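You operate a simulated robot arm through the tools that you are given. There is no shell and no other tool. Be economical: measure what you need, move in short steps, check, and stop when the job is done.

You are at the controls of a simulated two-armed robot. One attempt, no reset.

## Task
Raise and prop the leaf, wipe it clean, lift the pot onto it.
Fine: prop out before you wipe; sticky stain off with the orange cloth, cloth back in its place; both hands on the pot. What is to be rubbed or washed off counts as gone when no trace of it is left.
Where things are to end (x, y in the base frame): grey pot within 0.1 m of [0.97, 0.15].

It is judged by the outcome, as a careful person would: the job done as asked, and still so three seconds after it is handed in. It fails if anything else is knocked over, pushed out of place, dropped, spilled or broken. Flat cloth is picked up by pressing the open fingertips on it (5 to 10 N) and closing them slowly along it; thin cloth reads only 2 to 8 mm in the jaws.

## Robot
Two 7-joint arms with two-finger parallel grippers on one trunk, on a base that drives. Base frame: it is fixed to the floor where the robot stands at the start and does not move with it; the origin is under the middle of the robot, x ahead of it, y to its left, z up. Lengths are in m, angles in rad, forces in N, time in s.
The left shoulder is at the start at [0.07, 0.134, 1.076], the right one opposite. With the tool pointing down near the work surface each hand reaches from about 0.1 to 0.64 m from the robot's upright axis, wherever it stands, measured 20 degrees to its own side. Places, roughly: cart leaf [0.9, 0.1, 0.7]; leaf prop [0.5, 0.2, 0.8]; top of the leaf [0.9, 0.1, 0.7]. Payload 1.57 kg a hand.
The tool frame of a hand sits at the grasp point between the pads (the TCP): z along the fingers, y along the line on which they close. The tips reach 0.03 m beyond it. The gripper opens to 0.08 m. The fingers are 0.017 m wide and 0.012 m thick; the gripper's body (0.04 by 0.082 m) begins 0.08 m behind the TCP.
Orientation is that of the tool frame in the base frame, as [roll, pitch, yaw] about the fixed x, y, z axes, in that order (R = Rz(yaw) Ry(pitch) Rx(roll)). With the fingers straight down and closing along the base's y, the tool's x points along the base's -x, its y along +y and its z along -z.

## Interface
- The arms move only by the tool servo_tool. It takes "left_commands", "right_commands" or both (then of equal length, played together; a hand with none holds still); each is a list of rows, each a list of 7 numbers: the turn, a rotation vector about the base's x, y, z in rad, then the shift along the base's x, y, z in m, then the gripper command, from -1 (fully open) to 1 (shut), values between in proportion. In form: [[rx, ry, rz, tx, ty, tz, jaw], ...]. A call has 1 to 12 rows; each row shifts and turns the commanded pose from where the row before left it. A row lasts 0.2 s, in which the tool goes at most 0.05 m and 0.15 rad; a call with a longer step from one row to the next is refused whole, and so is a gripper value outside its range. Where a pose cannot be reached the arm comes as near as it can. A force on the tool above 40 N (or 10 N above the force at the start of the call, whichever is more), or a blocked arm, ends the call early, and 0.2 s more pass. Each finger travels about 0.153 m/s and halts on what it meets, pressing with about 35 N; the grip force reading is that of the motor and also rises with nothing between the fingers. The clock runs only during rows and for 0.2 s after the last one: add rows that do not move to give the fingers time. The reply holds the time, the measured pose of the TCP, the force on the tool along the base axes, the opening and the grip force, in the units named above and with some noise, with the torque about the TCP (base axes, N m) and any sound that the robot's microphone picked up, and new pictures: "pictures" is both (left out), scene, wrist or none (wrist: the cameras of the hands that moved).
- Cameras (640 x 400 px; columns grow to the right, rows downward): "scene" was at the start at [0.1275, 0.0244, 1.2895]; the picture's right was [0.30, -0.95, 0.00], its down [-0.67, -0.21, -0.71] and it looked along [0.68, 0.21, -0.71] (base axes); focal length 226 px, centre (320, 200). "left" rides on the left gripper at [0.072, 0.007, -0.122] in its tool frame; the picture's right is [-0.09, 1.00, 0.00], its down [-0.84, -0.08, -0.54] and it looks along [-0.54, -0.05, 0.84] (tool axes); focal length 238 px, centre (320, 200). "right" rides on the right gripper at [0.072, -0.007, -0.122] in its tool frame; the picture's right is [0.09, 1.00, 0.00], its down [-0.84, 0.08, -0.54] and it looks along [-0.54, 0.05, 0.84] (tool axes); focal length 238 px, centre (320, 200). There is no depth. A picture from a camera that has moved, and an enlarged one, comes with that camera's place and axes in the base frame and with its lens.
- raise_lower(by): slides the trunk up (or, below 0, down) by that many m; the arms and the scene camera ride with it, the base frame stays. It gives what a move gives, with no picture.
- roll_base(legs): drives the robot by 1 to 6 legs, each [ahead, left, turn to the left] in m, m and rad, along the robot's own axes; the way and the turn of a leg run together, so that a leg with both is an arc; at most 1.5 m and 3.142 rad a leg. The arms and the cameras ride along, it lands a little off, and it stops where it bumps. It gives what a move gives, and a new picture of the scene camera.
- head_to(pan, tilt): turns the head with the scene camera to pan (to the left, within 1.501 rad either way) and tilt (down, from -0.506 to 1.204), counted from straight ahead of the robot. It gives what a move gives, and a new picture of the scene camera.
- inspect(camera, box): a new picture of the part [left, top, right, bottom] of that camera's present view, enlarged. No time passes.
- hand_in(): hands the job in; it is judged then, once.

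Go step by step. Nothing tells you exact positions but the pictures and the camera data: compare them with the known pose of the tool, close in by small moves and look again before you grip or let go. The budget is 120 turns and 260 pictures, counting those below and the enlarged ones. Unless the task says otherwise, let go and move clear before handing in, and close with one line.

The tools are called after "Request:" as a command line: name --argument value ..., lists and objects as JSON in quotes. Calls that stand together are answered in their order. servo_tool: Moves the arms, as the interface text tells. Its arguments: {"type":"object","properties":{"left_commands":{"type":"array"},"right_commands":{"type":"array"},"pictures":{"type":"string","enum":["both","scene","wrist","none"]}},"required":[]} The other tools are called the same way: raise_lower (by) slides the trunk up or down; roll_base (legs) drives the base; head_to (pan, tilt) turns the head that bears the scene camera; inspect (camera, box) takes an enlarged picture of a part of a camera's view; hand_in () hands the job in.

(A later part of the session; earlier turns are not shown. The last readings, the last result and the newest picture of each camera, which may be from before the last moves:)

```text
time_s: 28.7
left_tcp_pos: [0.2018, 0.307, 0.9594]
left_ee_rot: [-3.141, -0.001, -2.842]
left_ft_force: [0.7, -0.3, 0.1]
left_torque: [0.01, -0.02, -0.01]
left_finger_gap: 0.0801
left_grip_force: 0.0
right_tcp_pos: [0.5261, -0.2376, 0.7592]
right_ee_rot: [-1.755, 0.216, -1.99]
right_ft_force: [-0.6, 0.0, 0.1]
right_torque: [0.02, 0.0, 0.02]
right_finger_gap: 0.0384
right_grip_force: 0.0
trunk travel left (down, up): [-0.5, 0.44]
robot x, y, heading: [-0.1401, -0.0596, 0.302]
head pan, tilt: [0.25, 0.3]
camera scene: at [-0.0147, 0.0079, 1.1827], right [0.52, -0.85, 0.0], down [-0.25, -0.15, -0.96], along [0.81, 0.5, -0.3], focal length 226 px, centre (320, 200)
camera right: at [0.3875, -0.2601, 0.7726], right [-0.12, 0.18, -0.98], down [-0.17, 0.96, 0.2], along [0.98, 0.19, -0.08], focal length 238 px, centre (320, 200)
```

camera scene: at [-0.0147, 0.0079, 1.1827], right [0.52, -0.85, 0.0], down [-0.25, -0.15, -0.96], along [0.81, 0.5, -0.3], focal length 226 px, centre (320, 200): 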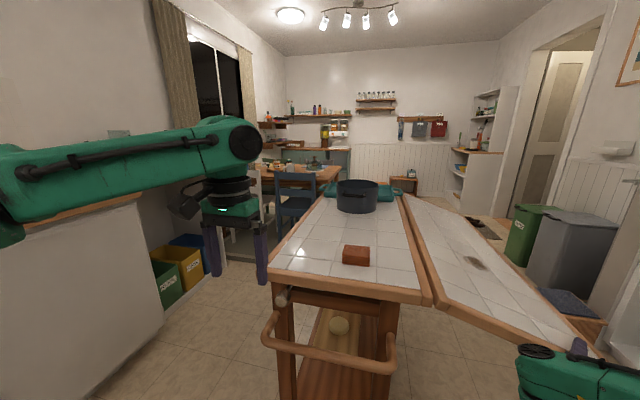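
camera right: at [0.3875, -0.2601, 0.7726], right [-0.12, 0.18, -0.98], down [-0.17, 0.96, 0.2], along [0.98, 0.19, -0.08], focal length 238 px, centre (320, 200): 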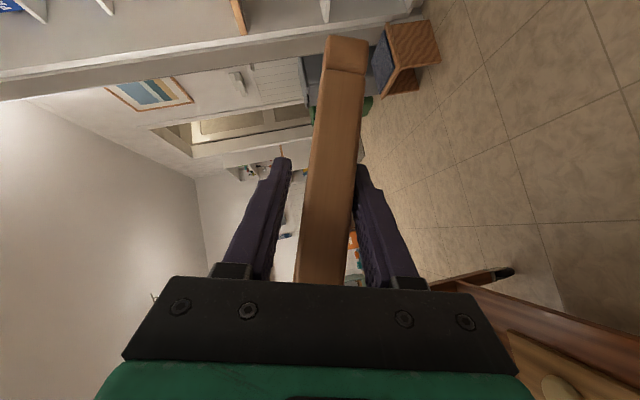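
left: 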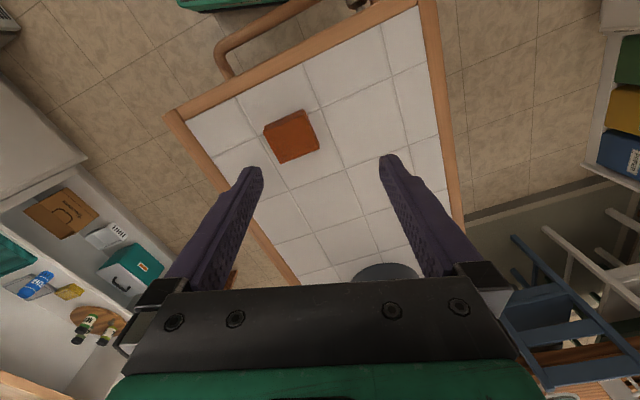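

Stain seen on the leaf. Two more rows bring it level.

Request:
servo_tool --right_commands '[[-0.1366, -0.0425, 0, 0.0018, -0.0057, 0.0377, 0.05], [-0.1366, -0.0425, 0, 0.0002, -0.0007, 0.0384, 0.05], [0, 0, 0, 0, 0, 0, 0.05]]'

Request:
head_to --pan 0.0 --tilt 0.7

```text
time_s: 29.5
left_tcp_pos: [0.2012, 0.3079, 0.9604]
left_ee_rot: [-3.141, 0.0, -2.843]
left_ft_force: [0.6, 0.7, 0.1]
left_torque: [0.01, -0.02, -0.02]
left_finger_gap: 0.0797
left_grip_force: 0.0
right_tcp_pos: [0.5287, -0.2439, 0.8358]
right_ee_rot: [-1.569, -0.002, -1.967]
right_ft_force: [0.4, 0.1, 4.4]
right_torque: [0.07, 0.11, -0.06]
right_finger_gap: 0.0421
right_grip_force: 2.9
trunk travel left (down, up): [-0.5, 0.44]
robot x, y, heading: [-0.1413, -0.053, 0.304]
head pan, tilt: [0.25, 0.3]
camera scene: at [-0.0159, 0.0084, 1.1828], right [0.52, -0.85, 0.0], down [-0.25, -0.16, -0.96], along [0.81, 0.5, -0.3], focal length 226 px, centre (320, 200)
camera right: at [0.3882, -0.2633, 0.8421], right [-0.03, -0.09, -1.0], down [-0.17, 0.98, -0.08], along [0.98, 0.17, -0.05], focal length 238 px, centre (320, 200)
```

scene: 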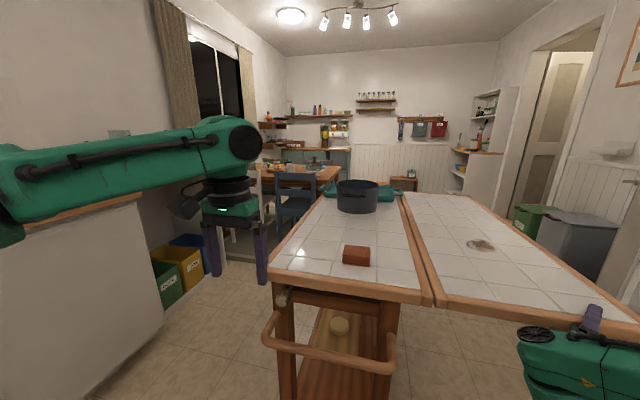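
right: 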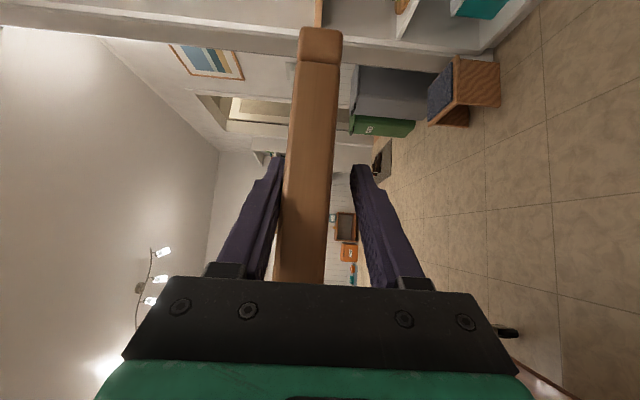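

```text
time_s: 30.4
left_tcp_pos: [0.2004, 0.3076, 0.9579]
left_ee_rot: [-3.141, 0.0, -2.841]
left_ft_force: [0.3, 0.3, 0.3]
left_torque: [0.0, -0.02, -0.04]
left_finger_gap: 0.08
left_grip_force: 0.1
right_tcp_pos: [0.5287, -0.2446, 0.8338]
right_ee_rot: [-1.57, 0.001, -1.97]
right_ft_force: [1.6, 1.1, 4.2]
right_torque: [0.07, 0.11, -0.05]
right_finger_gap: 0.0422
right_grip_force: 2.4
trunk travel left (down, up): [-0.5, 0.44]
robot x, y, heading: [-0.1432, -0.0565, 0.303]
head pan, tilt: [0.0, 0.7]
camera scene: at [-0.0142, -0.0151, 1.1466], right [0.3, -0.95, 0.0], down [-0.61, -0.19, -0.77], along [0.73, 0.23, -0.64], focal length 226 px, centre (320, 200)
```

scene: 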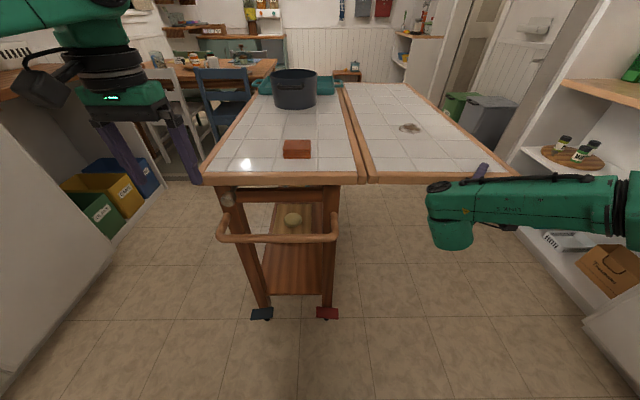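

The leaf is up. Now the left hand takes the knob at about (0.311, 0.316, 0.808): I'll pitch it forward and go to a stand-off first.

Request:
servo_tool --left_commands '[[0.042, -0.134, 0, 0, 0, -0.0, -1], [0.042, -0.134, 0, 0.014, -0.002, -0.016, -1], [0.042, -0.134, 0, 0.014, -0.002, -0.016, -1], [0.042, -0.134, 0, 0.014, -0.003, -0.016, -1], [0, 0, 0, 0.014, -0.003, -0.017, -1], [0, 0, 0, 0, 0, 0, -1]]'

Request:
inspect --camera "scene" --box '[180, 120, 340, 220]'

Request:
inspect --camera "right" --box '[200, 0, 440, 290]'

```text
time_s: 31.8
left_tcp_pos: [0.2579, 0.2982, 0.8943]
left_ee_rot: [3.141, 0.565, -2.841]
left_ft_force: [-0.3, 0.9, -0.1]
left_torque: [0.01, 0.01, 0.01]
left_finger_gap: 0.0799
left_grip_force: 0.1
right_tcp_pos: [0.5289, -0.2442, 0.8347]
right_ee_rot: [-1.569, 0.0, -1.968]
right_ft_force: [0.1, 0.0, 3.6]
right_torque: [0.07, 0.07, 0.04]
right_finger_gap: 0.0414
right_grip_force: 1.8
trunk travel left (down, up): [-0.5, 0.44]
robot x, y, heading: [-0.1403, -0.0562, 0.294]
head pan, tilt: [0.0, 0.7]
camera scene: at [-0.0141, -0.0156, 1.1465], right [0.3, -0.96, 0.0], down [-0.61, -0.19, -0.77], along [0.73, 0.23, -0.64], focal length 226 px, centre (320, 200)
camera left: at [0.1343, 0.2668, 0.9597], right [-0.22, 0.97, 0.05], down [0.42, 0.05, 0.9], along [0.88, 0.22, -0.42], focal length 238 px, centre (320, 200)
```

scene: 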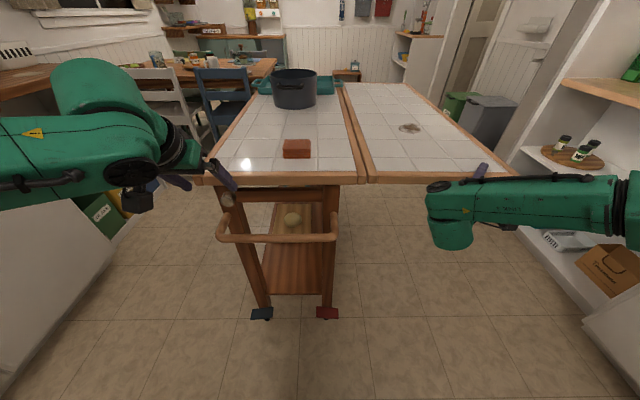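
left: 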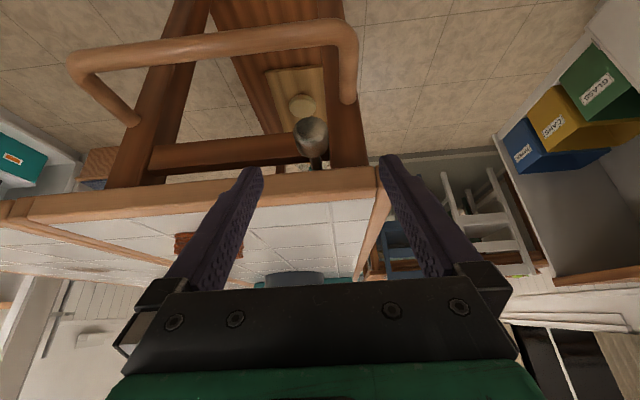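

```text
4.00 times, centred on (260, 170) of scene
camera zoom: at [-0.0141, -0.0156, 1.1465], right [0.3, -0.96, 0.0], down [-0.61, -0.19, -0.77], along [0.73, 0.23, -0.64], focal length 903 px, centre (560, 320)
```

zoom: 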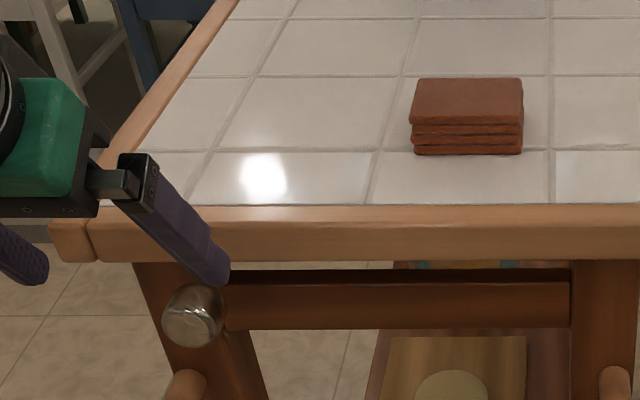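

```text
1.38 times, centred on (320, 145) of right
camera zoom: at [0.3883, -0.2638, 0.8409], right [-0.03, -0.09, -1.0], down [-0.17, 0.98, -0.08], along [0.98, 0.17, -0.05], focal length 329 px, centre (320, 276)
```

zoom: 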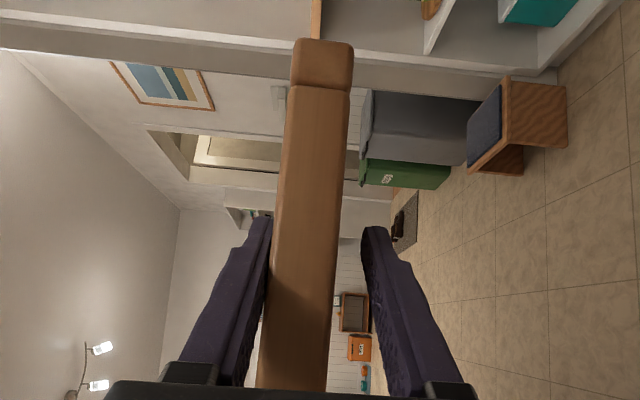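

Knob confirmed at about (0.31, 0.31, 0.808). Moving in and gripping it.

Request:
servo_tool --left_commands '[[0, 0, 0, 0.015, 0.004, -0.03, -1], [0, 0, 0, 0.015, 0.004, -0.03, -1], [0, 0, 0, 0.015, 0.003, -0.031, -1], [0, 0, 0, 0, 0, 0, -0.5], [0, 0, 0, 0, 0, 0, 0], [0, 0, 0, 0, 0, 0, 0.5], [0, 0, 0, 0, 0, 0, 0.5]]'

```text
time_s: 33.4
left_tcp_pos: [0.3039, 0.3061, 0.804]
left_ee_rot: [3.139, 0.562, -2.846]
left_ft_force: [3.8, -13.9, -5.2]
left_torque: [0.21, -0.09, -0.1]
left_finger_gap: 0.0336
left_grip_force: 7.5
right_tcp_pos: [0.5296, -0.2467, 0.8337]
right_ee_rot: [-1.572, 0.001, -1.97]
right_ft_force: [-1.1, -0.5, 4.2]
right_torque: [0.09, 0.09, -0.01]
right_finger_gap: 0.0416
right_grip_force: 2.0
trunk travel left (down, up): [-0.5, 0.44]
robot x, y, heading: [-0.1435, -0.0566, 0.299]
head pan, tilt: [0.0, 0.7]
camera scene: at [-0.0128, -0.0185, 1.1464], right [0.3, -0.96, 0.0], down [-0.62, -0.19, -0.76], along [0.73, 0.23, -0.64], focal length 226 px, centre (320, 200)
camera left: at [0.1809, 0.275, 0.8695], right [-0.22, 0.97, 0.05], down [0.42, 0.05, 0.9], along [0.88, 0.22, -0.42], focal length 238 px, centre (320, 200)
```

scene: 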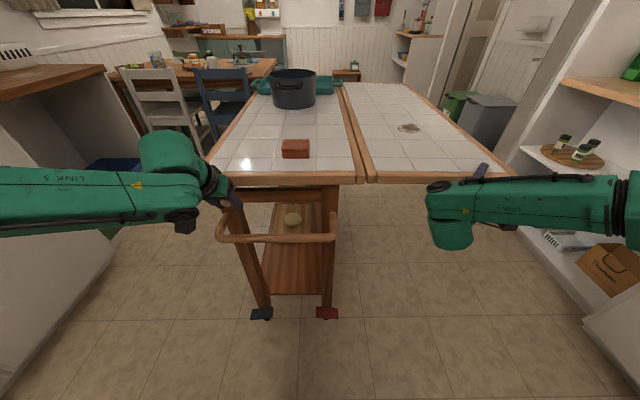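
left: 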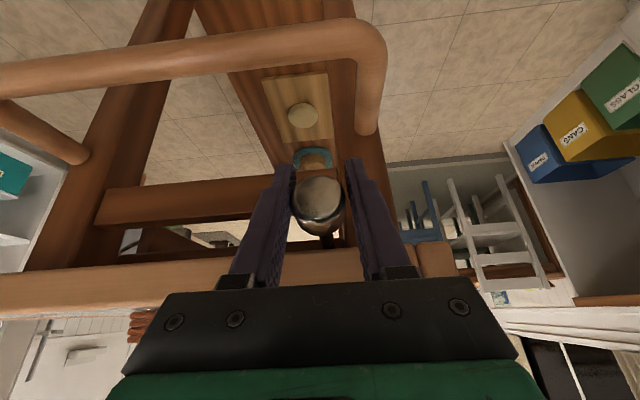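

The knob is gripped, slightly off-centre. I'll ease sideways a little and pull along the cart axis.

Request:
servo_tool --left_commands '[[0, 0, 0, -0.001, 0.004, 0.002, 0.6], [0, 0, 0, 0, 0, 0, 0.7], [0, 0, 0, -0.0095, -0.003, 0, 0.8], [0, 0, 0, -0.0095, -0.003, 0, 0.8], [0, 0, 0, -0.0095, -0.003, 0, 0.8], [0, 0, 0, -0.0095, -0.003, 0, 0.8]]'

Request:
inspect --camera "scene" --box '[180, 120, 500, 260]'

```text
time_s: 34.8
left_tcp_pos: [0.2614, 0.3026, 0.806]
left_ee_rot: [3.141, 0.562, -2.838]
left_ft_force: [-0.3, -0.5, -0.1]
left_torque: [-0.01, 0.02, 0.06]
left_finger_gap: 0.008
left_grip_force: 0.1
right_tcp_pos: [0.5286, -0.244, 0.8344]
right_ee_rot: [-1.571, 0.0, -1.966]
right_ft_force: [-1.6, 3.0, 4.5]
right_torque: [0.04, 0.11, 0.06]
right_finger_gap: 0.0418
right_grip_force: 2.5
trunk travel left (down, up): [-0.5, 0.44]
robot x, y, heading: [-0.1422, -0.0567, 0.303]
head pan, tilt: [0.0, 0.7]
camera scene: at [-0.0147, -0.0151, 1.1466], right [0.3, -0.95, 0.0], down [-0.61, -0.19, -0.77], along [0.73, 0.23, -0.64], focal length 226 px, centre (320, 200)
camera left: at [0.1393, 0.2704, 0.8708], right [-0.22, 0.97, 0.05], down [0.42, 0.05, 0.9], along [0.88, 0.22, -0.42], focal length 238 px, centre (320, 200)
```

scene: 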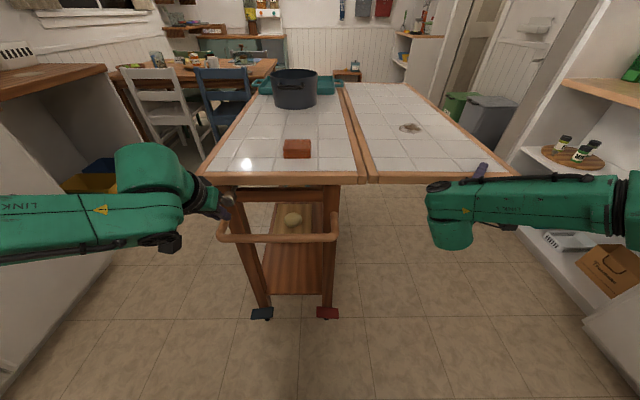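
left: 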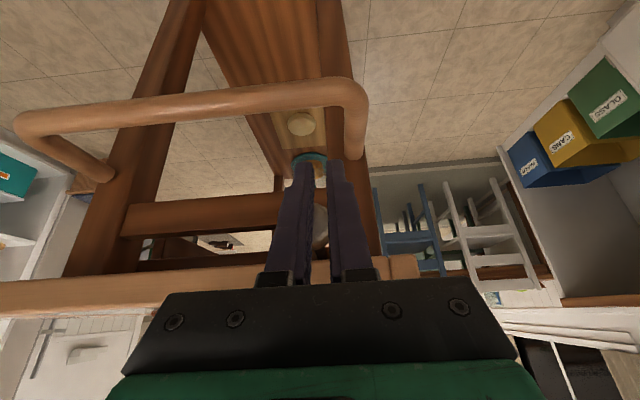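

```text
2.00 times, centred on (340, 190) of scene
camera zoom: at [-0.0147, -0.0151, 1.1466], right [0.3, -0.95, 0.0], down [-0.61, -0.19, -0.77], along [0.73, 0.23, -0.64], focal length 451 px, centre (280, 220)
```

zoom: 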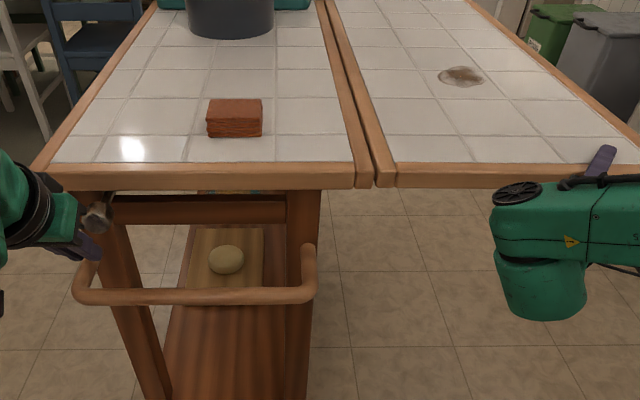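

The fingers slipped off the rounded end. I'll open, pitch the hand flatter, and take the knob deeper along its length.

Request:
servo_tool --left_commands '[[0, 0, 0, -0.01, -0.003, 0, -1], [0.0436, -0.139, 0, -0.005, 0, 0.01, -1], [0.0436, -0.139, 0, 0, 0, 0, -1], [0.0436, -0.139, 0, 0, 0, -0.01, -1], [0, 0, 0, 0.02, 0.006, 0, -1], [0, 0, 0, 0.02, 0.006, 0, -1], [0, 0, 0, 0, 0, 0, -1]]' --pictures "wrist"

Request:
inspect --camera "left" --box '[220, 80, 420, 240]'

```text
time_s: 36.4
left_tcp_pos: [0.2878, 0.3092, 0.8046]
left_ee_rot: [3.139, 0.999, -2.843]
left_ft_force: [-0.3, -0.5, -0.8]
left_torque: [0.01, -0.03, 0.02]
left_finger_gap: 0.08
left_grip_force: 0.1
left hand out of reach, approached as far as the arm can: row 3
right_tcp_pos: [0.5273, -0.2439, 0.835]
right_ee_rot: [-1.568, -0.001, -1.969]
right_ft_force: [-0.5, 0.9, 3.1]
right_torque: [0.06, 0.13, 0.06]
right_finger_gap: 0.0416
right_grip_force: 2.0
trunk travel left (down, up): [-0.5, 0.44]
robot x, y, heading: [-0.1409, -0.058, 0.3]
head pan, tilt: [0.0, 0.7]
camera left: at [0.1506, 0.2743, 0.811], right [-0.25, 0.97, 0.08], down [0.02, -0.08, 1.0], along [0.97, 0.25, 0.0], focal length 238 px, centre (320, 200)
```

left: 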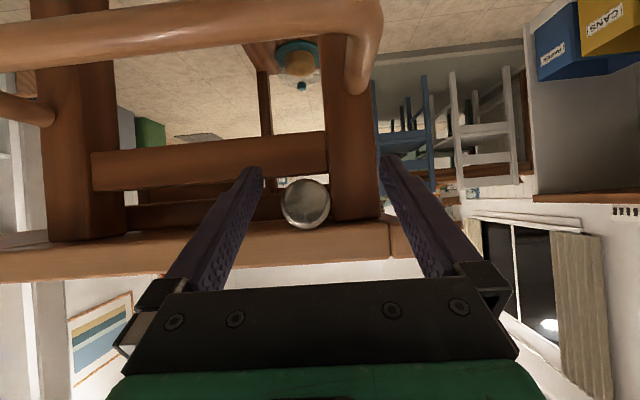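

```text
2.50 times, centred on (320, 160) of left
camera zoom: at [0.1506, 0.2743, 0.811], right [-0.25, 0.97, 0.08], down [0.02, -0.08, 1.0], along [0.97, 0.25, 0.0], focal length 596 px, centre (320, 300)
```

zoom: 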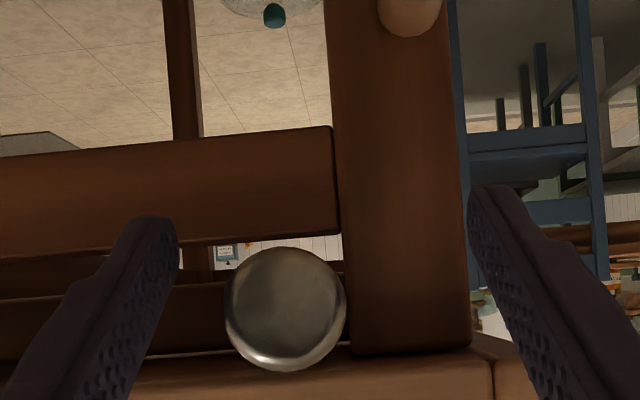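

The knob is 9 mm to the right of the hand's centre. I'll correct, move in along its length, then grip fully.

Request:
servo_tool --left_commands '[[0, 0, 0, 0.0027, -0.0086, 0.004, -1], [0, 0, 0, 0.012, 0.0037, 0, -1], [0, 0, 0, 0.012, 0.0037, 0, -0.6], [0, 0, 0, 0, 0, 0, -0.2], [0, 0, 0, 0, 0, 0, 0.2], [0, 0, 0, 0, 0, 0, 0.6], [0, 0, 0, 0, 0, 0, 1], [0, 0, 0, 0, 0, 0, 1]]' --pictures "wrist"

```text
time_s: 38.2
left_tcp_pos: [0.3141, 0.3066, 0.809]
left_ee_rot: [3.135, 1.0, -2.842]
left_ft_force: [2.0, -1.2, -0.6]
left_torque: [-0.07, 0.05, -0.03]
left_finger_gap: 0.0315
left_grip_force: 40.2
right_tcp_pos: [0.5283, -0.2457, 0.8335]
right_ee_rot: [-1.57, -0.001, -1.97]
right_ft_force: [-1.1, -0.2, 4.0]
right_torque: [0.09, 0.07, 0.0]
right_finger_gap: 0.0416
right_grip_force: 1.9
trunk travel left (down, up): [-0.5, 0.44]
robot x, y, heading: [-0.1406, -0.0568, 0.301]
head pan, tilt: [0.0, 0.7]
camera left: at [0.1772, 0.2721, 0.8154], right [-0.25, 0.97, 0.08], down [0.02, -0.08, 1.0], along [0.97, 0.25, 0.0], focal length 238 px, centre (320, 200)
```

left: 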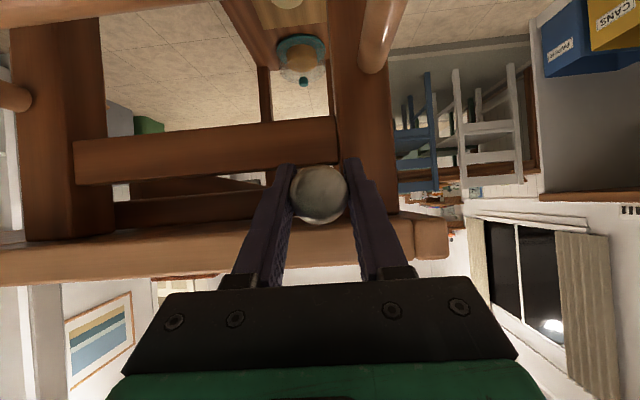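

Firm 40 N grip on the knob with little side force. Now pulling along the cart axis.

Request:
servo_tool --left_commands '[[0, 0, 0, -0.0095, -0.003, 0, 1], [0, 0, 0, -0.0095, -0.003, 0, 1], [0, 0, 0, -0.0095, -0.003, 0, 1], [0, 0, 0, -0.0095, -0.003, 0, 1], [0, 0, 0, 0, 0, 0, 1]]'

Request:
inspect --camera "left" --box '[60, 100, 420, 300]'

```text
time_s: 39.4
left_tcp_pos: [0.2752, 0.2961, 0.803]
left_ee_rot: [-3.135, 0.981, -2.835]
left_ft_force: [-12.7, -8.0, -35.0]
left_torque: [-0.09, 0.9, 0.12]
left_finger_gap: 0.0
left_grip_force: 21.7
right_tcp_pos: [0.5305, -0.2419, 0.8315]
right_ee_rot: [-1.571, -0.003, -1.968]
right_ft_force: [0.9, 0.3, 2.7]
right_torque: [0.05, 0.06, -0.05]
right_finger_gap: 0.0403
right_grip_force: 1.5
trunk travel left (down, up): [-0.5, 0.44]
robot x, y, heading: [-0.142, -0.0543, 0.299]
head pan, tilt: [0.0, 0.7]
camera scene: at [-0.0125, -0.0132, 1.1457], right [0.3, -0.95, 0.0], down [-0.62, -0.19, -0.76], along [0.73, 0.23, -0.65], focal length 226 px, centre (320, 200)
camera left: at [0.1376, 0.261, 0.8106], right [-0.25, 0.97, 0.07], down [0.04, -0.07, 1.0], along [0.97, 0.25, -0.02], focal length 238 px, centre (320, 200)
```

scene: 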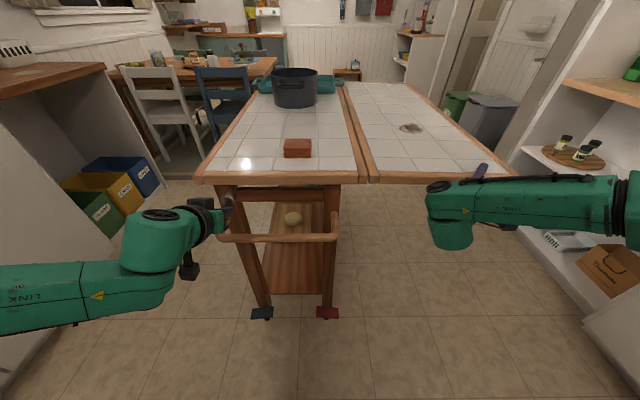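
left: 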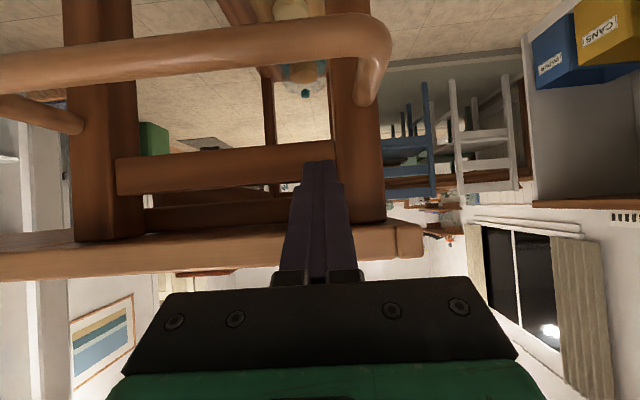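

```text
1.78 times, centred on (240, 200) of left
camera zoom: at [0.1376, 0.261, 0.8106], right [-0.25, 0.97, 0.07], down [0.04, -0.07, 1.0], along [0.97, 0.25, -0.02], focal length 424 px, centre (462, 200)
```

zoom: 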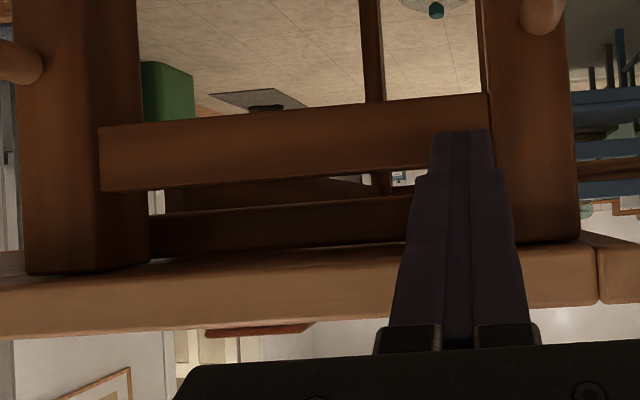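

Pulling slips off, and the knob seems fixed lengthwise. The rod runs through a slot between top board and rail, so it probably slides sideways, to the right. I'll back off and look at it.

Request:
servo_tool --left_commands '[[0, 0, 0, -0.02, -0.006, -0.003, 1], [0, 0, 0, -0.02, -0.006, 0, 0], [0, 0, 0, 0, 0, 0, -1], [0, 0, 0, 0, 0, 0, -1]]' --pictures "wrist"

Request:
inspect --camera "left" --box '[60, 120, 400, 280]'

Request:
inspect --camera "scene" --box '[190, 160, 430, 260]'

```text
time_s: 40.4
left_tcp_pos: [0.2571, 0.2832, 0.8072]
left_ee_rot: [-3.134, 1.013, -2.851]
left_ft_force: [0.5, -1.0, 0.1]
left_torque: [-0.03, 0.02, 0.03]
left_finger_gap: 0.0801
left_grip_force: 0.1
left hand out of reach, approached as far as the arm can: row 1, 2
right_tcp_pos: [0.5277, -0.2457, 0.8346]
right_ee_rot: [-1.569, 0.0, -1.971]
right_ft_force: [1.0, 0.3, 4.9]
right_torque: [0.09, 0.15, -0.04]
right_finger_gap: 0.0422
right_grip_force: 2.4
trunk travel left (down, up): [-0.5, 0.44]
robot x, y, heading: [-0.1408, -0.0565, 0.302]
head pan, tilt: [0.0, 0.7]
camera left: at [0.119, 0.2502, 0.8106], right [-0.23, 0.97, 0.08], down [0.0, -0.08, 1.0], along [0.97, 0.23, 0.01], focal length 238 px, centre (320, 200)
```

left: 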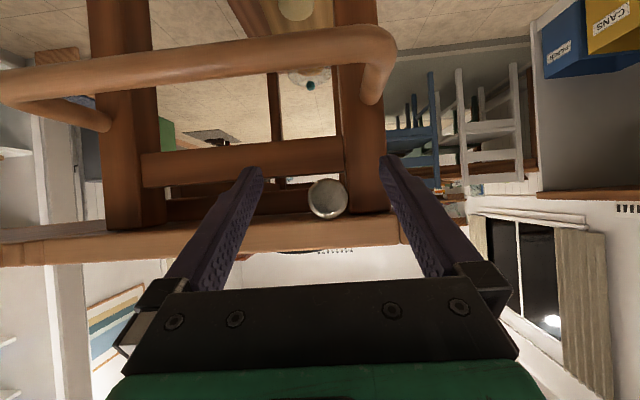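

```text
1.88 times, centred on (230, 200) of left
camera zoom: at [0.119, 0.2502, 0.8106], right [-0.23, 0.97, 0.08], down [0.0, -0.08, 1.0], along [0.97, 0.23, 0.01], focal length 449 px, centre (489, 200)
```

zoom: 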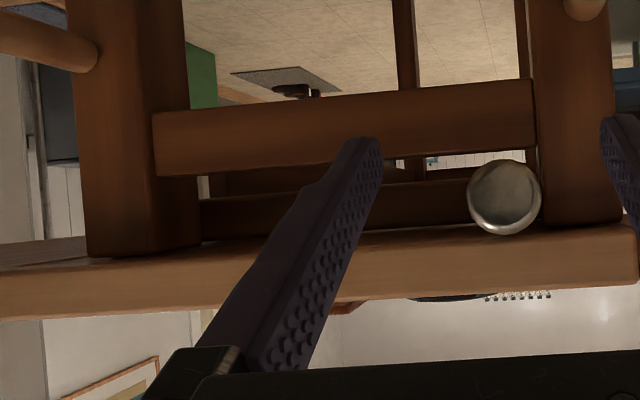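

```text
2.67 times, centred on (310, 210) of scene
camera zoom: at [-0.0143, -0.0157, 1.1466], right [0.3, -0.96, 0.0], down [-0.61, -0.19, -0.77], along [0.73, 0.23, -0.64], focal length 602 px, centre (347, 173)
```

zoom: 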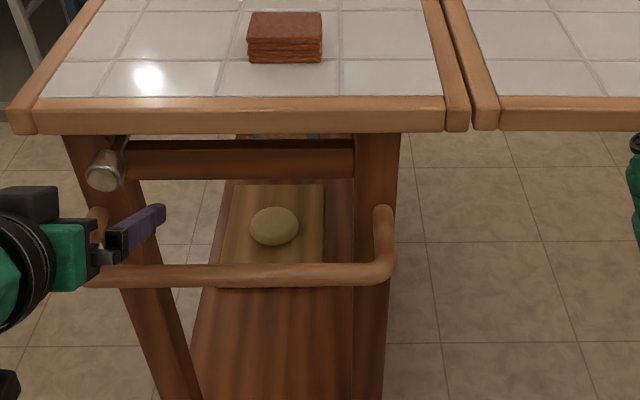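

The slot between rail and top confirms it: the rod slides sideways. I'll straddle the knob and push it to the right.

Request:
servo_tool --left_commands '[[0, 0, 0, 0.017, 0.007, 0.001, -1], [0, 0, 0, 0.017, 0.007, 0.001, -1], [0, 0, 0, 0.017, 0.006, 0.001, -1], [0, 0, 0, 0, 0, 0, -0.5], [0, 0, 0, 0, 0, 0, 0.0], [0, 0, 0, 0.006, -0.019, 0, 0.0], [0, 0, 0, 0.006, -0.019, 0, 0.0], [0, 0, 0, 0.006, -0.019, 0, 0.0], [0, 0, 0, 0, 0, 0, 0.0]]'

```text
time_s: 42.4
left_tcp_pos: [0.3249, 0.2449, 0.8084]
left_ee_rot: [3.138, 0.996, -2.842]
left_ft_force: [-2.0, 1.9, 1.3]
left_torque: [0.04, -0.03, 0.04]
left_finger_gap: 0.0415
left_grip_force: 1.3
right_tcp_pos: [0.5291, -0.2432, 0.8352]
right_ee_rot: [-1.57, 0.0, -1.967]
right_ft_force: [0.4, 0.0, 5.1]
right_torque: [0.09, 0.11, -0.02]
right_finger_gap: 0.0417
right_grip_force: 2.1
trunk travel left (down, up): [-0.5, 0.44]
robot x, y, heading: [-0.14, -0.0554, 0.3]
head pan, tilt: [0.0, 0.7]
camera scene: at [-0.0144, -0.0152, 1.1466], right [0.3, -0.96, 0.0], down [-0.61, -0.19, -0.77], along [0.73, 0.23, -0.64], focal length 226 px, centre (320, 200)
camera left: at [0.1881, 0.2105, 0.8148], right [-0.25, 0.97, 0.08], down [0.02, -0.08, 1.0], along [0.97, 0.25, 0.0], focal length 238 px, centre (320, 200)
```

scene: 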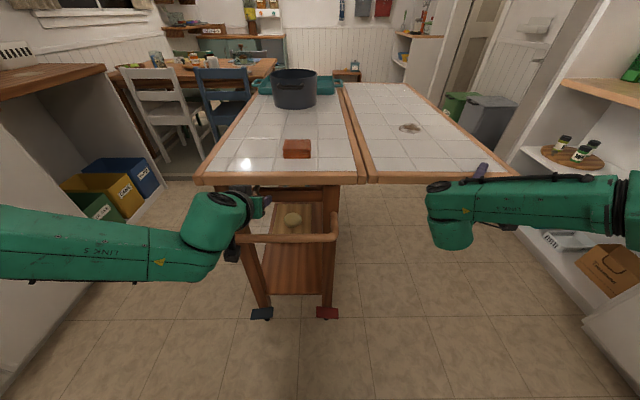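
left: 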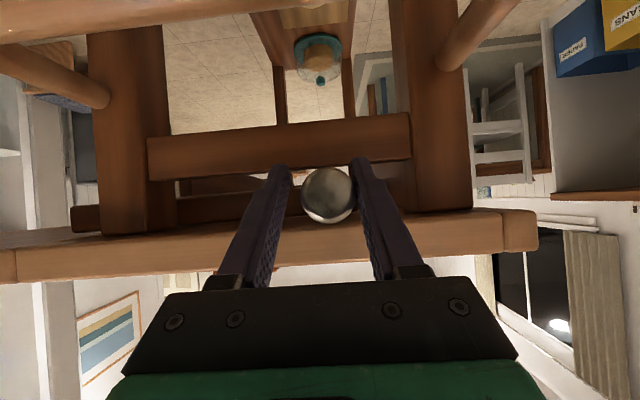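

The knob slides, and a prop bar emerges past the right leg. Continuing to the end of its travel.

Request:
servo_tool --left_commands '[[0, 0, 0, 0.006, -0.019, 0, 0.0], [0, 0, 0, 0.006, -0.019, 0, 0.0], [0, 0, 0, 0.006, -0.019, 0, 0.0], [0, 0, 0, 0.006, -0.019, 0, 0.0], [0, 0, 0, 0.003, -0.0095, 0, 0.0], [0, 0, 0, 0, 0, 0, 0.0]]'

Request:
inspect --camera "left" --box '[0, 80, 400, 300]'

```text
time_s: 43.8
left_tcp_pos: [0.352, 0.1619, 0.8082]
left_ee_rot: [3.136, 0.996, -2.843]
left_ft_force: [-2.0, 1.5, -1.0]
left_torque: [-0.06, 0.0, 0.05]
left_finger_gap: 0.0416
left_grip_force: 0.6
right_tcp_pos: [0.5277, -0.2442, 0.8351]
right_ee_rot: [-1.569, 0.0, -1.969]
right_ft_force: [0.2, 0.0, 3.7]
right_torque: [0.06, 0.1, -0.06]
right_finger_gap: 0.0415
right_grip_force: 2.2
trunk travel left (down, up): [-0.5, 0.44]
robot x, y, heading: [-0.1446, -0.0566, 0.303]
head pan, tilt: [0.0, 0.7]
camera scene: at [-0.0144, -0.015, 1.1465], right [0.3, -0.96, 0.0], down [-0.61, -0.19, -0.77], along [0.73, 0.23, -0.64], focal length 226 px, centre (320, 200)
camera left: at [0.2145, 0.1255, 0.8145], right [-0.25, 0.97, 0.08], down [0.02, -0.08, 1.0], along [0.97, 0.25, 0.0], focal length 238 px, centre (320, 200)
```

scene: 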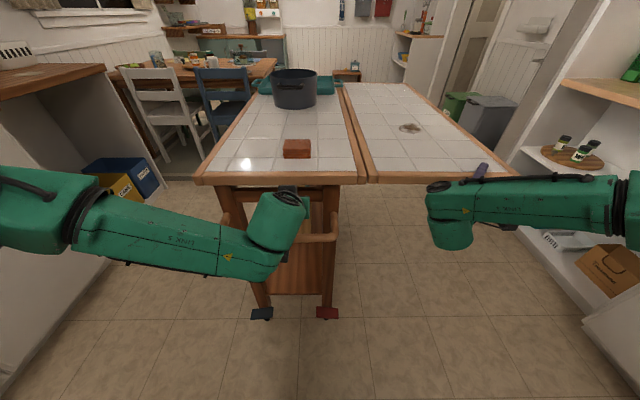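
left: 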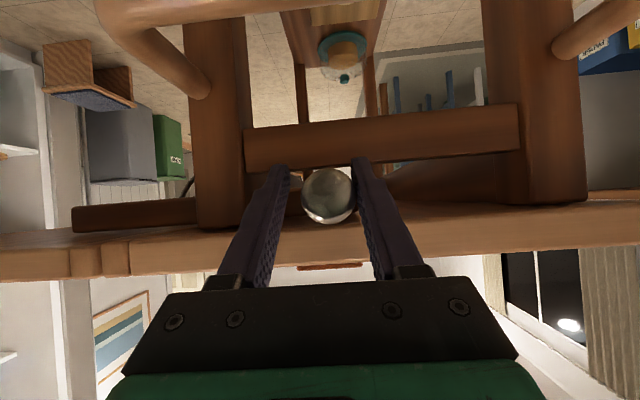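

```text
1.60 times, centred on (200, 190) of left
camera zoom: at [0.2145, 0.1255, 0.8145], right [-0.25, 0.97, 0.08], down [0.02, -0.08, 1.0], along [0.97, 0.25, 0.0], focal length 381 px, centre (512, 216)
```

zoom: 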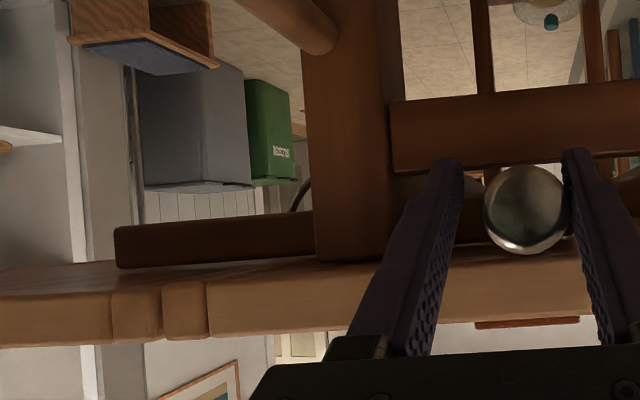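

The prop bar extends under the leaf. I'll push on gently to see where it stops.

Request:
servo_tool --left_commands '[[0, 0, 0, 0.003, -0.0095, 0, 0.0], [0, 0, 0, 0.003, -0.0095, 0, 0.0], [0, 0, 0, 0.003, -0.0095, 0, 0.0], [0, 0, 0, 0.003, -0.0095, 0, 0.0], [0, 0, 0, 0, 0, 0, 0.0]]'

Request:
inspect --camera "left" --box '[0, 80, 400, 300]'

```text
time_s: 45.0
left_tcp_pos: [0.3523, 0.1399, 0.8152]
left_ee_rot: [3.139, 1.0, -2.843]
left_ft_force: [-0.2, 1.3, -1.3]
left_torque: [0.0, 0.01, 0.02]
left_finger_gap: 0.0409
left_grip_force: 0.5
left hand out of reach, approached as far as the arm can: row 3, 4
right_tcp_pos: [0.5273, -0.244, 0.834]
right_ee_rot: [-1.569, -0.001, -1.968]
right_ft_force: [-0.7, 1.1, 3.8]
right_torque: [0.03, 0.11, -0.01]
right_finger_gap: 0.0418
right_grip_force: 2.2
trunk travel left (down, up): [-0.5, 0.44]
robot x, y, heading: [-0.1399, -0.0545, 0.305]
head pan, tilt: [0.0, 0.7]
camera scene: at [-0.0143, -0.0151, 1.1466], right [0.3, -0.96, 0.0], down [-0.61, -0.19, -0.77], along [0.73, 0.23, -0.64], focal length 226 px, centre (320, 200)
camera left: at [0.2156, 0.1047, 0.8209], right [-0.25, 0.97, 0.08], down [0.02, -0.08, 1.0], along [0.97, 0.25, 0.0], focal length 238 px, centre (320, 200)
```

scene: 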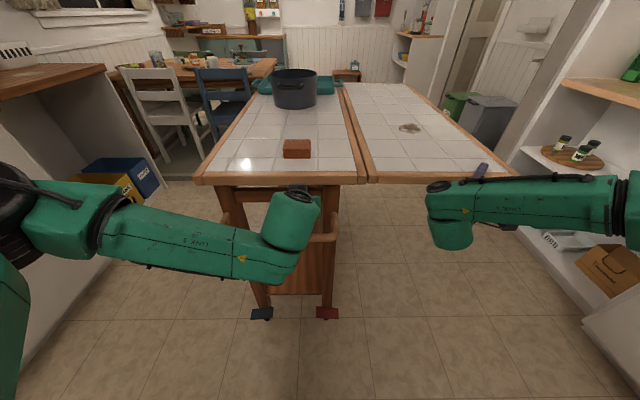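
left: 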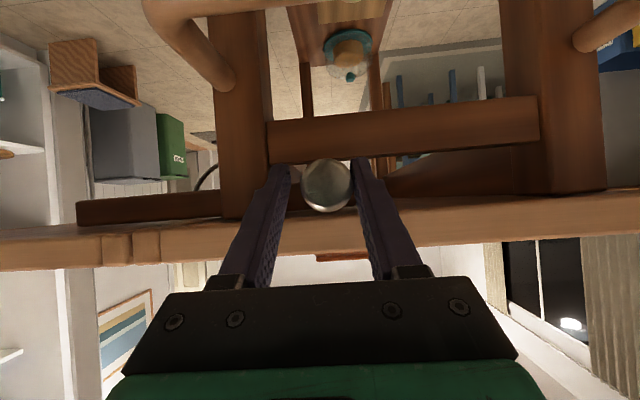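

```text
1.60 times, centred on (200, 190) of left
camera zoom: at [0.2156, 0.1047, 0.8209], right [-0.25, 0.97, 0.08], down [0.02, -0.08, 1.0], along [0.97, 0.25, 0.0], focal length 381 px, centre (512, 216)
```

zoom: 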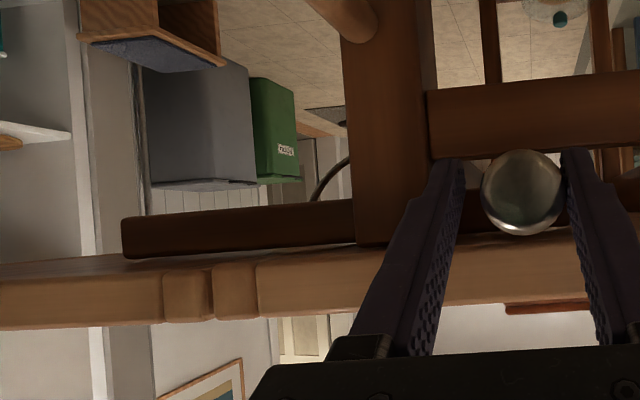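

The left arm nears its limit at this pitch. I'll pitch it back a bit and push the knob the remaining way.

Request:
servo_tool --left_commands '[[-0.042, 0.134, 0, 0.004, 0.001, -0.004, 0.0], [-0.042, 0.134, 0, 0.004, 0.001, -0.003, 0.0], [-0.03, 0.095, 0, 0, 0, 0, 0.0], [0, 0, 0, 0.003, -0.0095, 0, 0.0], [0, 0, 0, 0.003, -0.0095, 0, 0.0], [0, 0, 0, 0.003, -0.0095, 0, 0.0], [0, 0, 0, 0, 0, 0, 0.0]]' --pictures "wrist"

Request:
inspect --camera "left" --box '[0, 80, 400, 300]'

```text
time_s: 46.6
left_tcp_pos: [0.3432, 0.1425, 0.8132]
left_ee_rot: [-3.14, 0.62, -2.841]
left_ft_force: [-0.3, -1.6, -0.5]
left_torque: [0.03, 0.01, 0.02]
left_finger_gap: 0.0399
left_grip_force: 0.0
left hand out of reach, approached as far as the arm can: row 2, 3, 4, 5, 6
right_tcp_pos: [0.5283, -0.2452, 0.8341]
right_ee_rot: [-1.568, 0.0, -1.969]
right_ft_force: [-0.2, 0.5, 4.0]
right_torque: [0.06, 0.1, 0.04]
right_finger_gap: 0.0417
right_grip_force: 2.1
trunk travel left (down, up): [-0.5, 0.44]
robot x, y, heading: [-0.1419, -0.0566, 0.297]
head pan, tilt: [0.0, 0.7]
camera left: at [0.2183, 0.1098, 0.8702], right [-0.22, 0.97, 0.05], down [0.37, 0.03, 0.93], along [0.9, 0.23, -0.37], focal length 238 px, centre (320, 200)
```

left: 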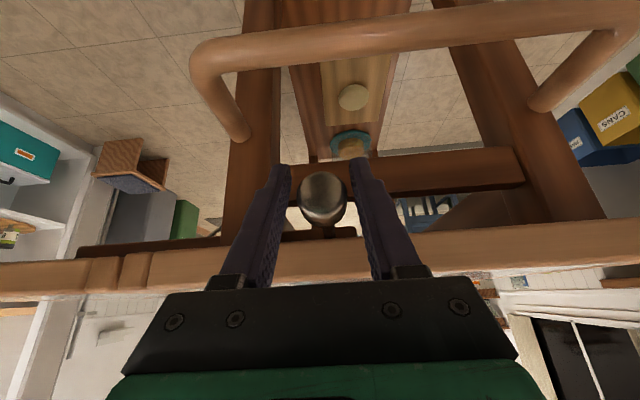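

```text
1.60 times, centred on (200, 190) of left
camera zoom: at [0.2183, 0.1098, 0.8702], right [-0.22, 0.97, 0.05], down [0.37, 0.03, 0.93], along [0.9, 0.23, -0.37], focal length 381 px, centre (512, 216)
```

zoom: 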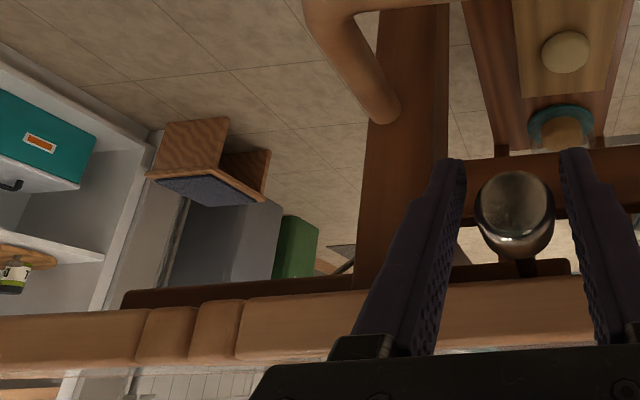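

The prop bar now sticks out about 10 cm under the leaf. I'll check the leaf can rest: opening the right jaws a bit and lowering slightly.

Request:
servo_tool --right_commands '[[0, 0, 0, 0, 0, 0, -0.1], [0, 0, 0, 0, 0, 0, -0.3], [0, 0, 0, 0, 0, 0, -0.3], [0, 0, 0, 0, 0, -0.01, -0.3], [0, 0, 0, 0, 0, 0, -0.3]]'

Request:
inspect --camera "right" --box '[200, 0, 440, 290]'

```text
time_s: 47.8
left_tcp_pos: [0.3444, 0.1408, 0.8124]
left_ee_rot: [3.139, 0.619, -2.84]
left_ft_force: [0.4, 1.0, 1.1]
left_torque: [-0.01, -0.01, 0.0]
left_finger_gap: 0.0396
left_grip_force: 0.1
right_tcp_pos: [0.527, -0.2437, 0.8251]
right_ee_rot: [-1.57, -0.001, -1.972]
right_ft_force: [1.6, -2.2, 7.3]
right_torque: [0.22, 0.24, 0.02]
right_finger_gap: 0.0581
right_grip_force: 3.9
trunk travel left (down, up): [-0.5, 0.44]
robot x, y, heading: [-0.1422, -0.0567, 0.3]
head pan, tilt: [0.0, 0.7]
camera scene: at [-0.0143, -0.0157, 1.1466], right [0.3, -0.96, 0.0], down [-0.61, -0.19, -0.77], along [0.73, 0.23, -0.64], focal length 226 px, centre (320, 200)
camera right: at [0.388, -0.2641, 0.8317], right [-0.03, -0.09, -1.0], down [-0.17, 0.98, -0.08], along [0.98, 0.17, -0.05], focal length 238 px, centre (320, 200)
```

scene: 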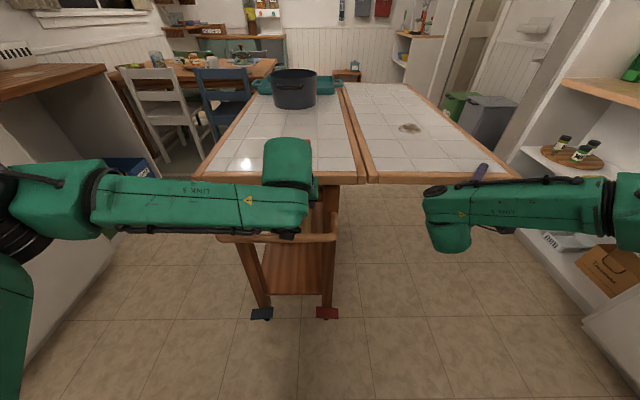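
right: 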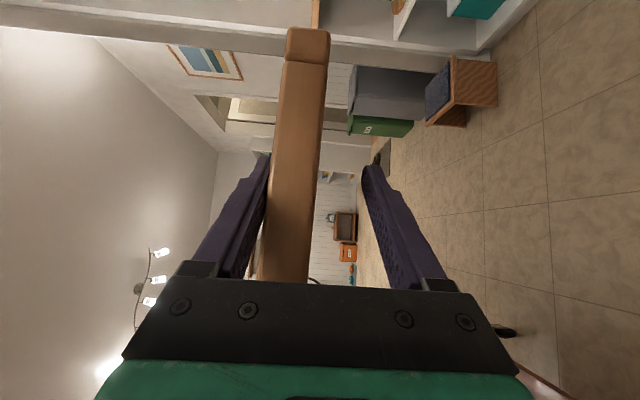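

```text
1.38 times, centred on (320, 145) of right
camera zoom: at [0.388, -0.2641, 0.8317], right [-0.03, -0.09, -1.0], down [-0.17, 0.98, -0.08], along [0.98, 0.17, -0.05], focal length 329 px, centre (320, 276)
```

zoom: 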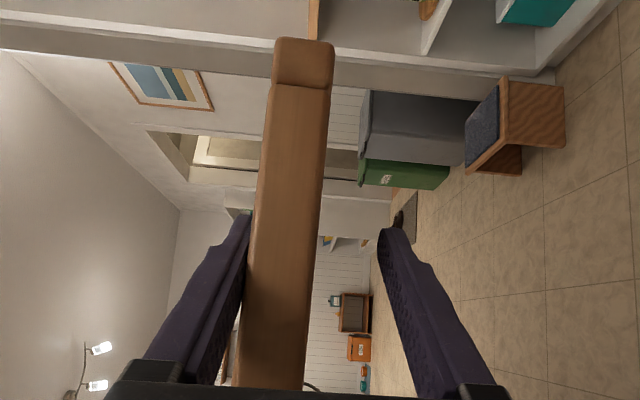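

The leaf stays up on the prop. I'll free both hands, back up a little, and finish pushing the knob.

Request:
servo_tool --right_commands '[[0, 0, 0, 0, 0, 0.014, -0.3], [0, 0, 0, -0.02, -0.006, 0, -0.3], [0, 0, 0, -0.03, -0.009, 0, -0.3], [0, 0, 0, -0.03, -0.009, 0, -0.3], [0, 0, 0, -0.02, -0.006, 0, -0.3], [0, 0, 0, 0, 0, 0, -0.3]]' --left_commands '[[0, 0, 0, 0, 0, 0, -0.5], [0, 0, 0, 0, 0, 0, -1], [0, 0, 0, -0.01, -0.003, 0.02, -1], [0, 0, 0, -0.01, -0.003, 0.03, -1], [0, 0, 0, 0, 0, 0.03, -1], [0, 0, 0, 0, 0, 0, -1]]'

Request:
roll_base --legs '[[-0.12, 0, 0]]'

Request:
inspect --camera "scene" --box '[200, 60, 520, 260]'

```text
time_s: 49.2
left_tcp_pos: [0.325, 0.1348, 0.8926]
left_ee_rot: [3.139, 0.617, -2.841]
left_ft_force: [0.5, -0.2, -0.1]
left_torque: [-0.02, -0.01, -0.02]
left_finger_gap: 0.0799
left_grip_force: 0.0
right_tcp_pos: [0.4343, -0.2371, 0.8507]
right_ee_rot: [-1.575, 0.0, -1.974]
right_ft_force: [0.2, -0.9, -0.5]
right_torque: [-0.02, 0.01, -0.02]
right_finger_gap: 0.052
right_grip_force: 0.1
right hand out of reach, approached as far as the arm can: row 3, 4, 5
trunk travel left (down, up): [-0.5, 0.44]
robot x, y, heading: [-0.1427, -0.0562, 0.303]
head pan, tilt: [0.0, 0.7]
camera scene: at [-0.0133, -0.0157, 1.1464], right [0.3, -0.96, 0.0], down [-0.62, -0.19, -0.76], along [0.73, 0.23, -0.64], focal length 226 px, centre (320, 200)
camera right: at [0.2947, -0.2567, 0.8574], right [-0.04, -0.08, -1.0], down [-0.17, 0.98, -0.08], along [0.98, 0.17, -0.05], focal length 238 px, centre (320, 200)
camera left: at [0.199, 0.1037, 0.9507], right [-0.22, 0.97, 0.06], down [0.38, 0.03, 0.93], along [0.9, 0.23, -0.37], focal length 238 px, centre (320, 200)
```

scene: 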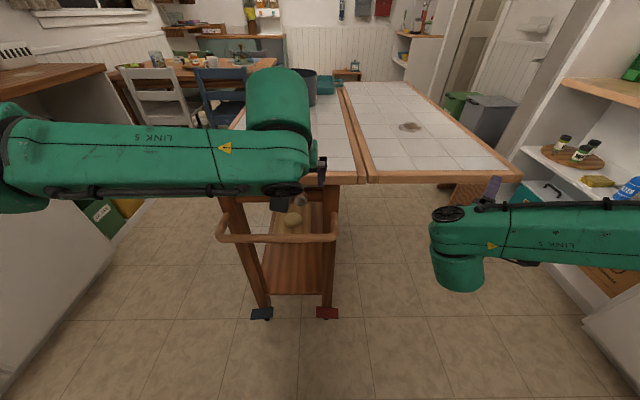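
right: 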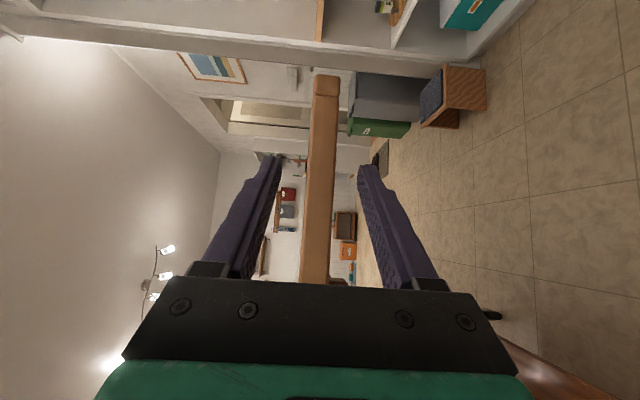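
left: 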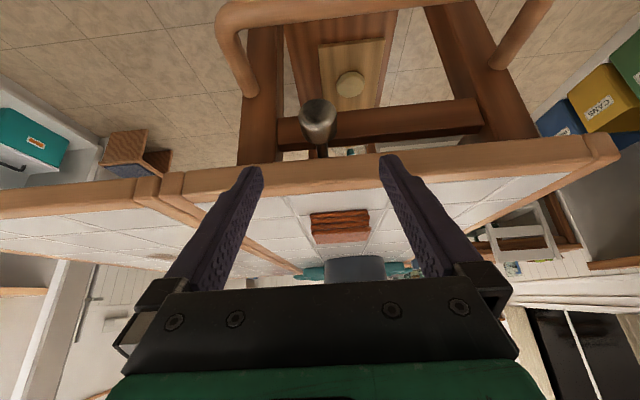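

```text
time_s: 50.4
left_tcp_pos: [0.2091, 0.1, 0.8929]
left_ee_rot: [3.139, 0.619, -2.842]
left_ft_force: [-0.4, -0.1, 0.4]
left_torque: [0.02, 0.01, 0.01]
left_finger_gap: 0.0801
left_grip_force: 0.1
right_tcp_pos: [0.3203, -0.2734, 0.8495]
right_ee_rot: [-1.573, -0.001, -1.973]
right_ft_force: [-0.1, -0.2, 0.2]
right_torque: [-0.01, 0.03, 0.04]
right_finger_gap: 0.052
right_grip_force: 0.1
trunk travel left (down, up): [-0.5, 0.44]
robot x, y, heading: [-0.2534, -0.089, 0.298]
head pan, tilt: [0.0, 0.7]
camera scene: at [-0.1284, -0.0514, 1.1465], right [0.3, -0.96, 0.0], down [-0.61, -0.19, -0.77], along [0.73, 0.23, -0.64], focal length 226 px, centre (320, 200)
```

scene: 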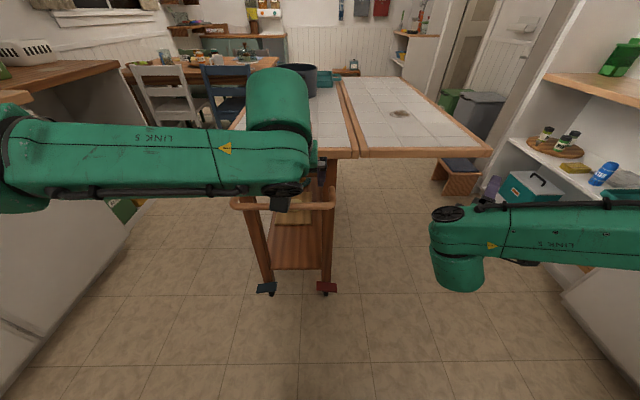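

```text
2.00 times, centred on (360, 160) of scene
camera zoom: at [-0.1284, -0.0514, 1.1465], right [0.3, -0.96, 0.0], down [-0.61, -0.19, -0.77], along [0.73, 0.23, -0.64], focal length 451 px, centre (240, 280)
```

zoom: 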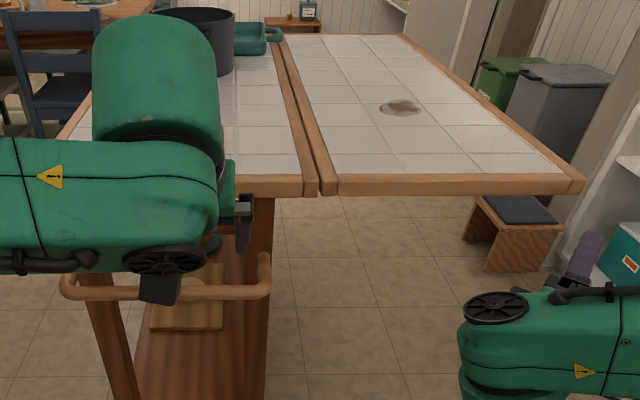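

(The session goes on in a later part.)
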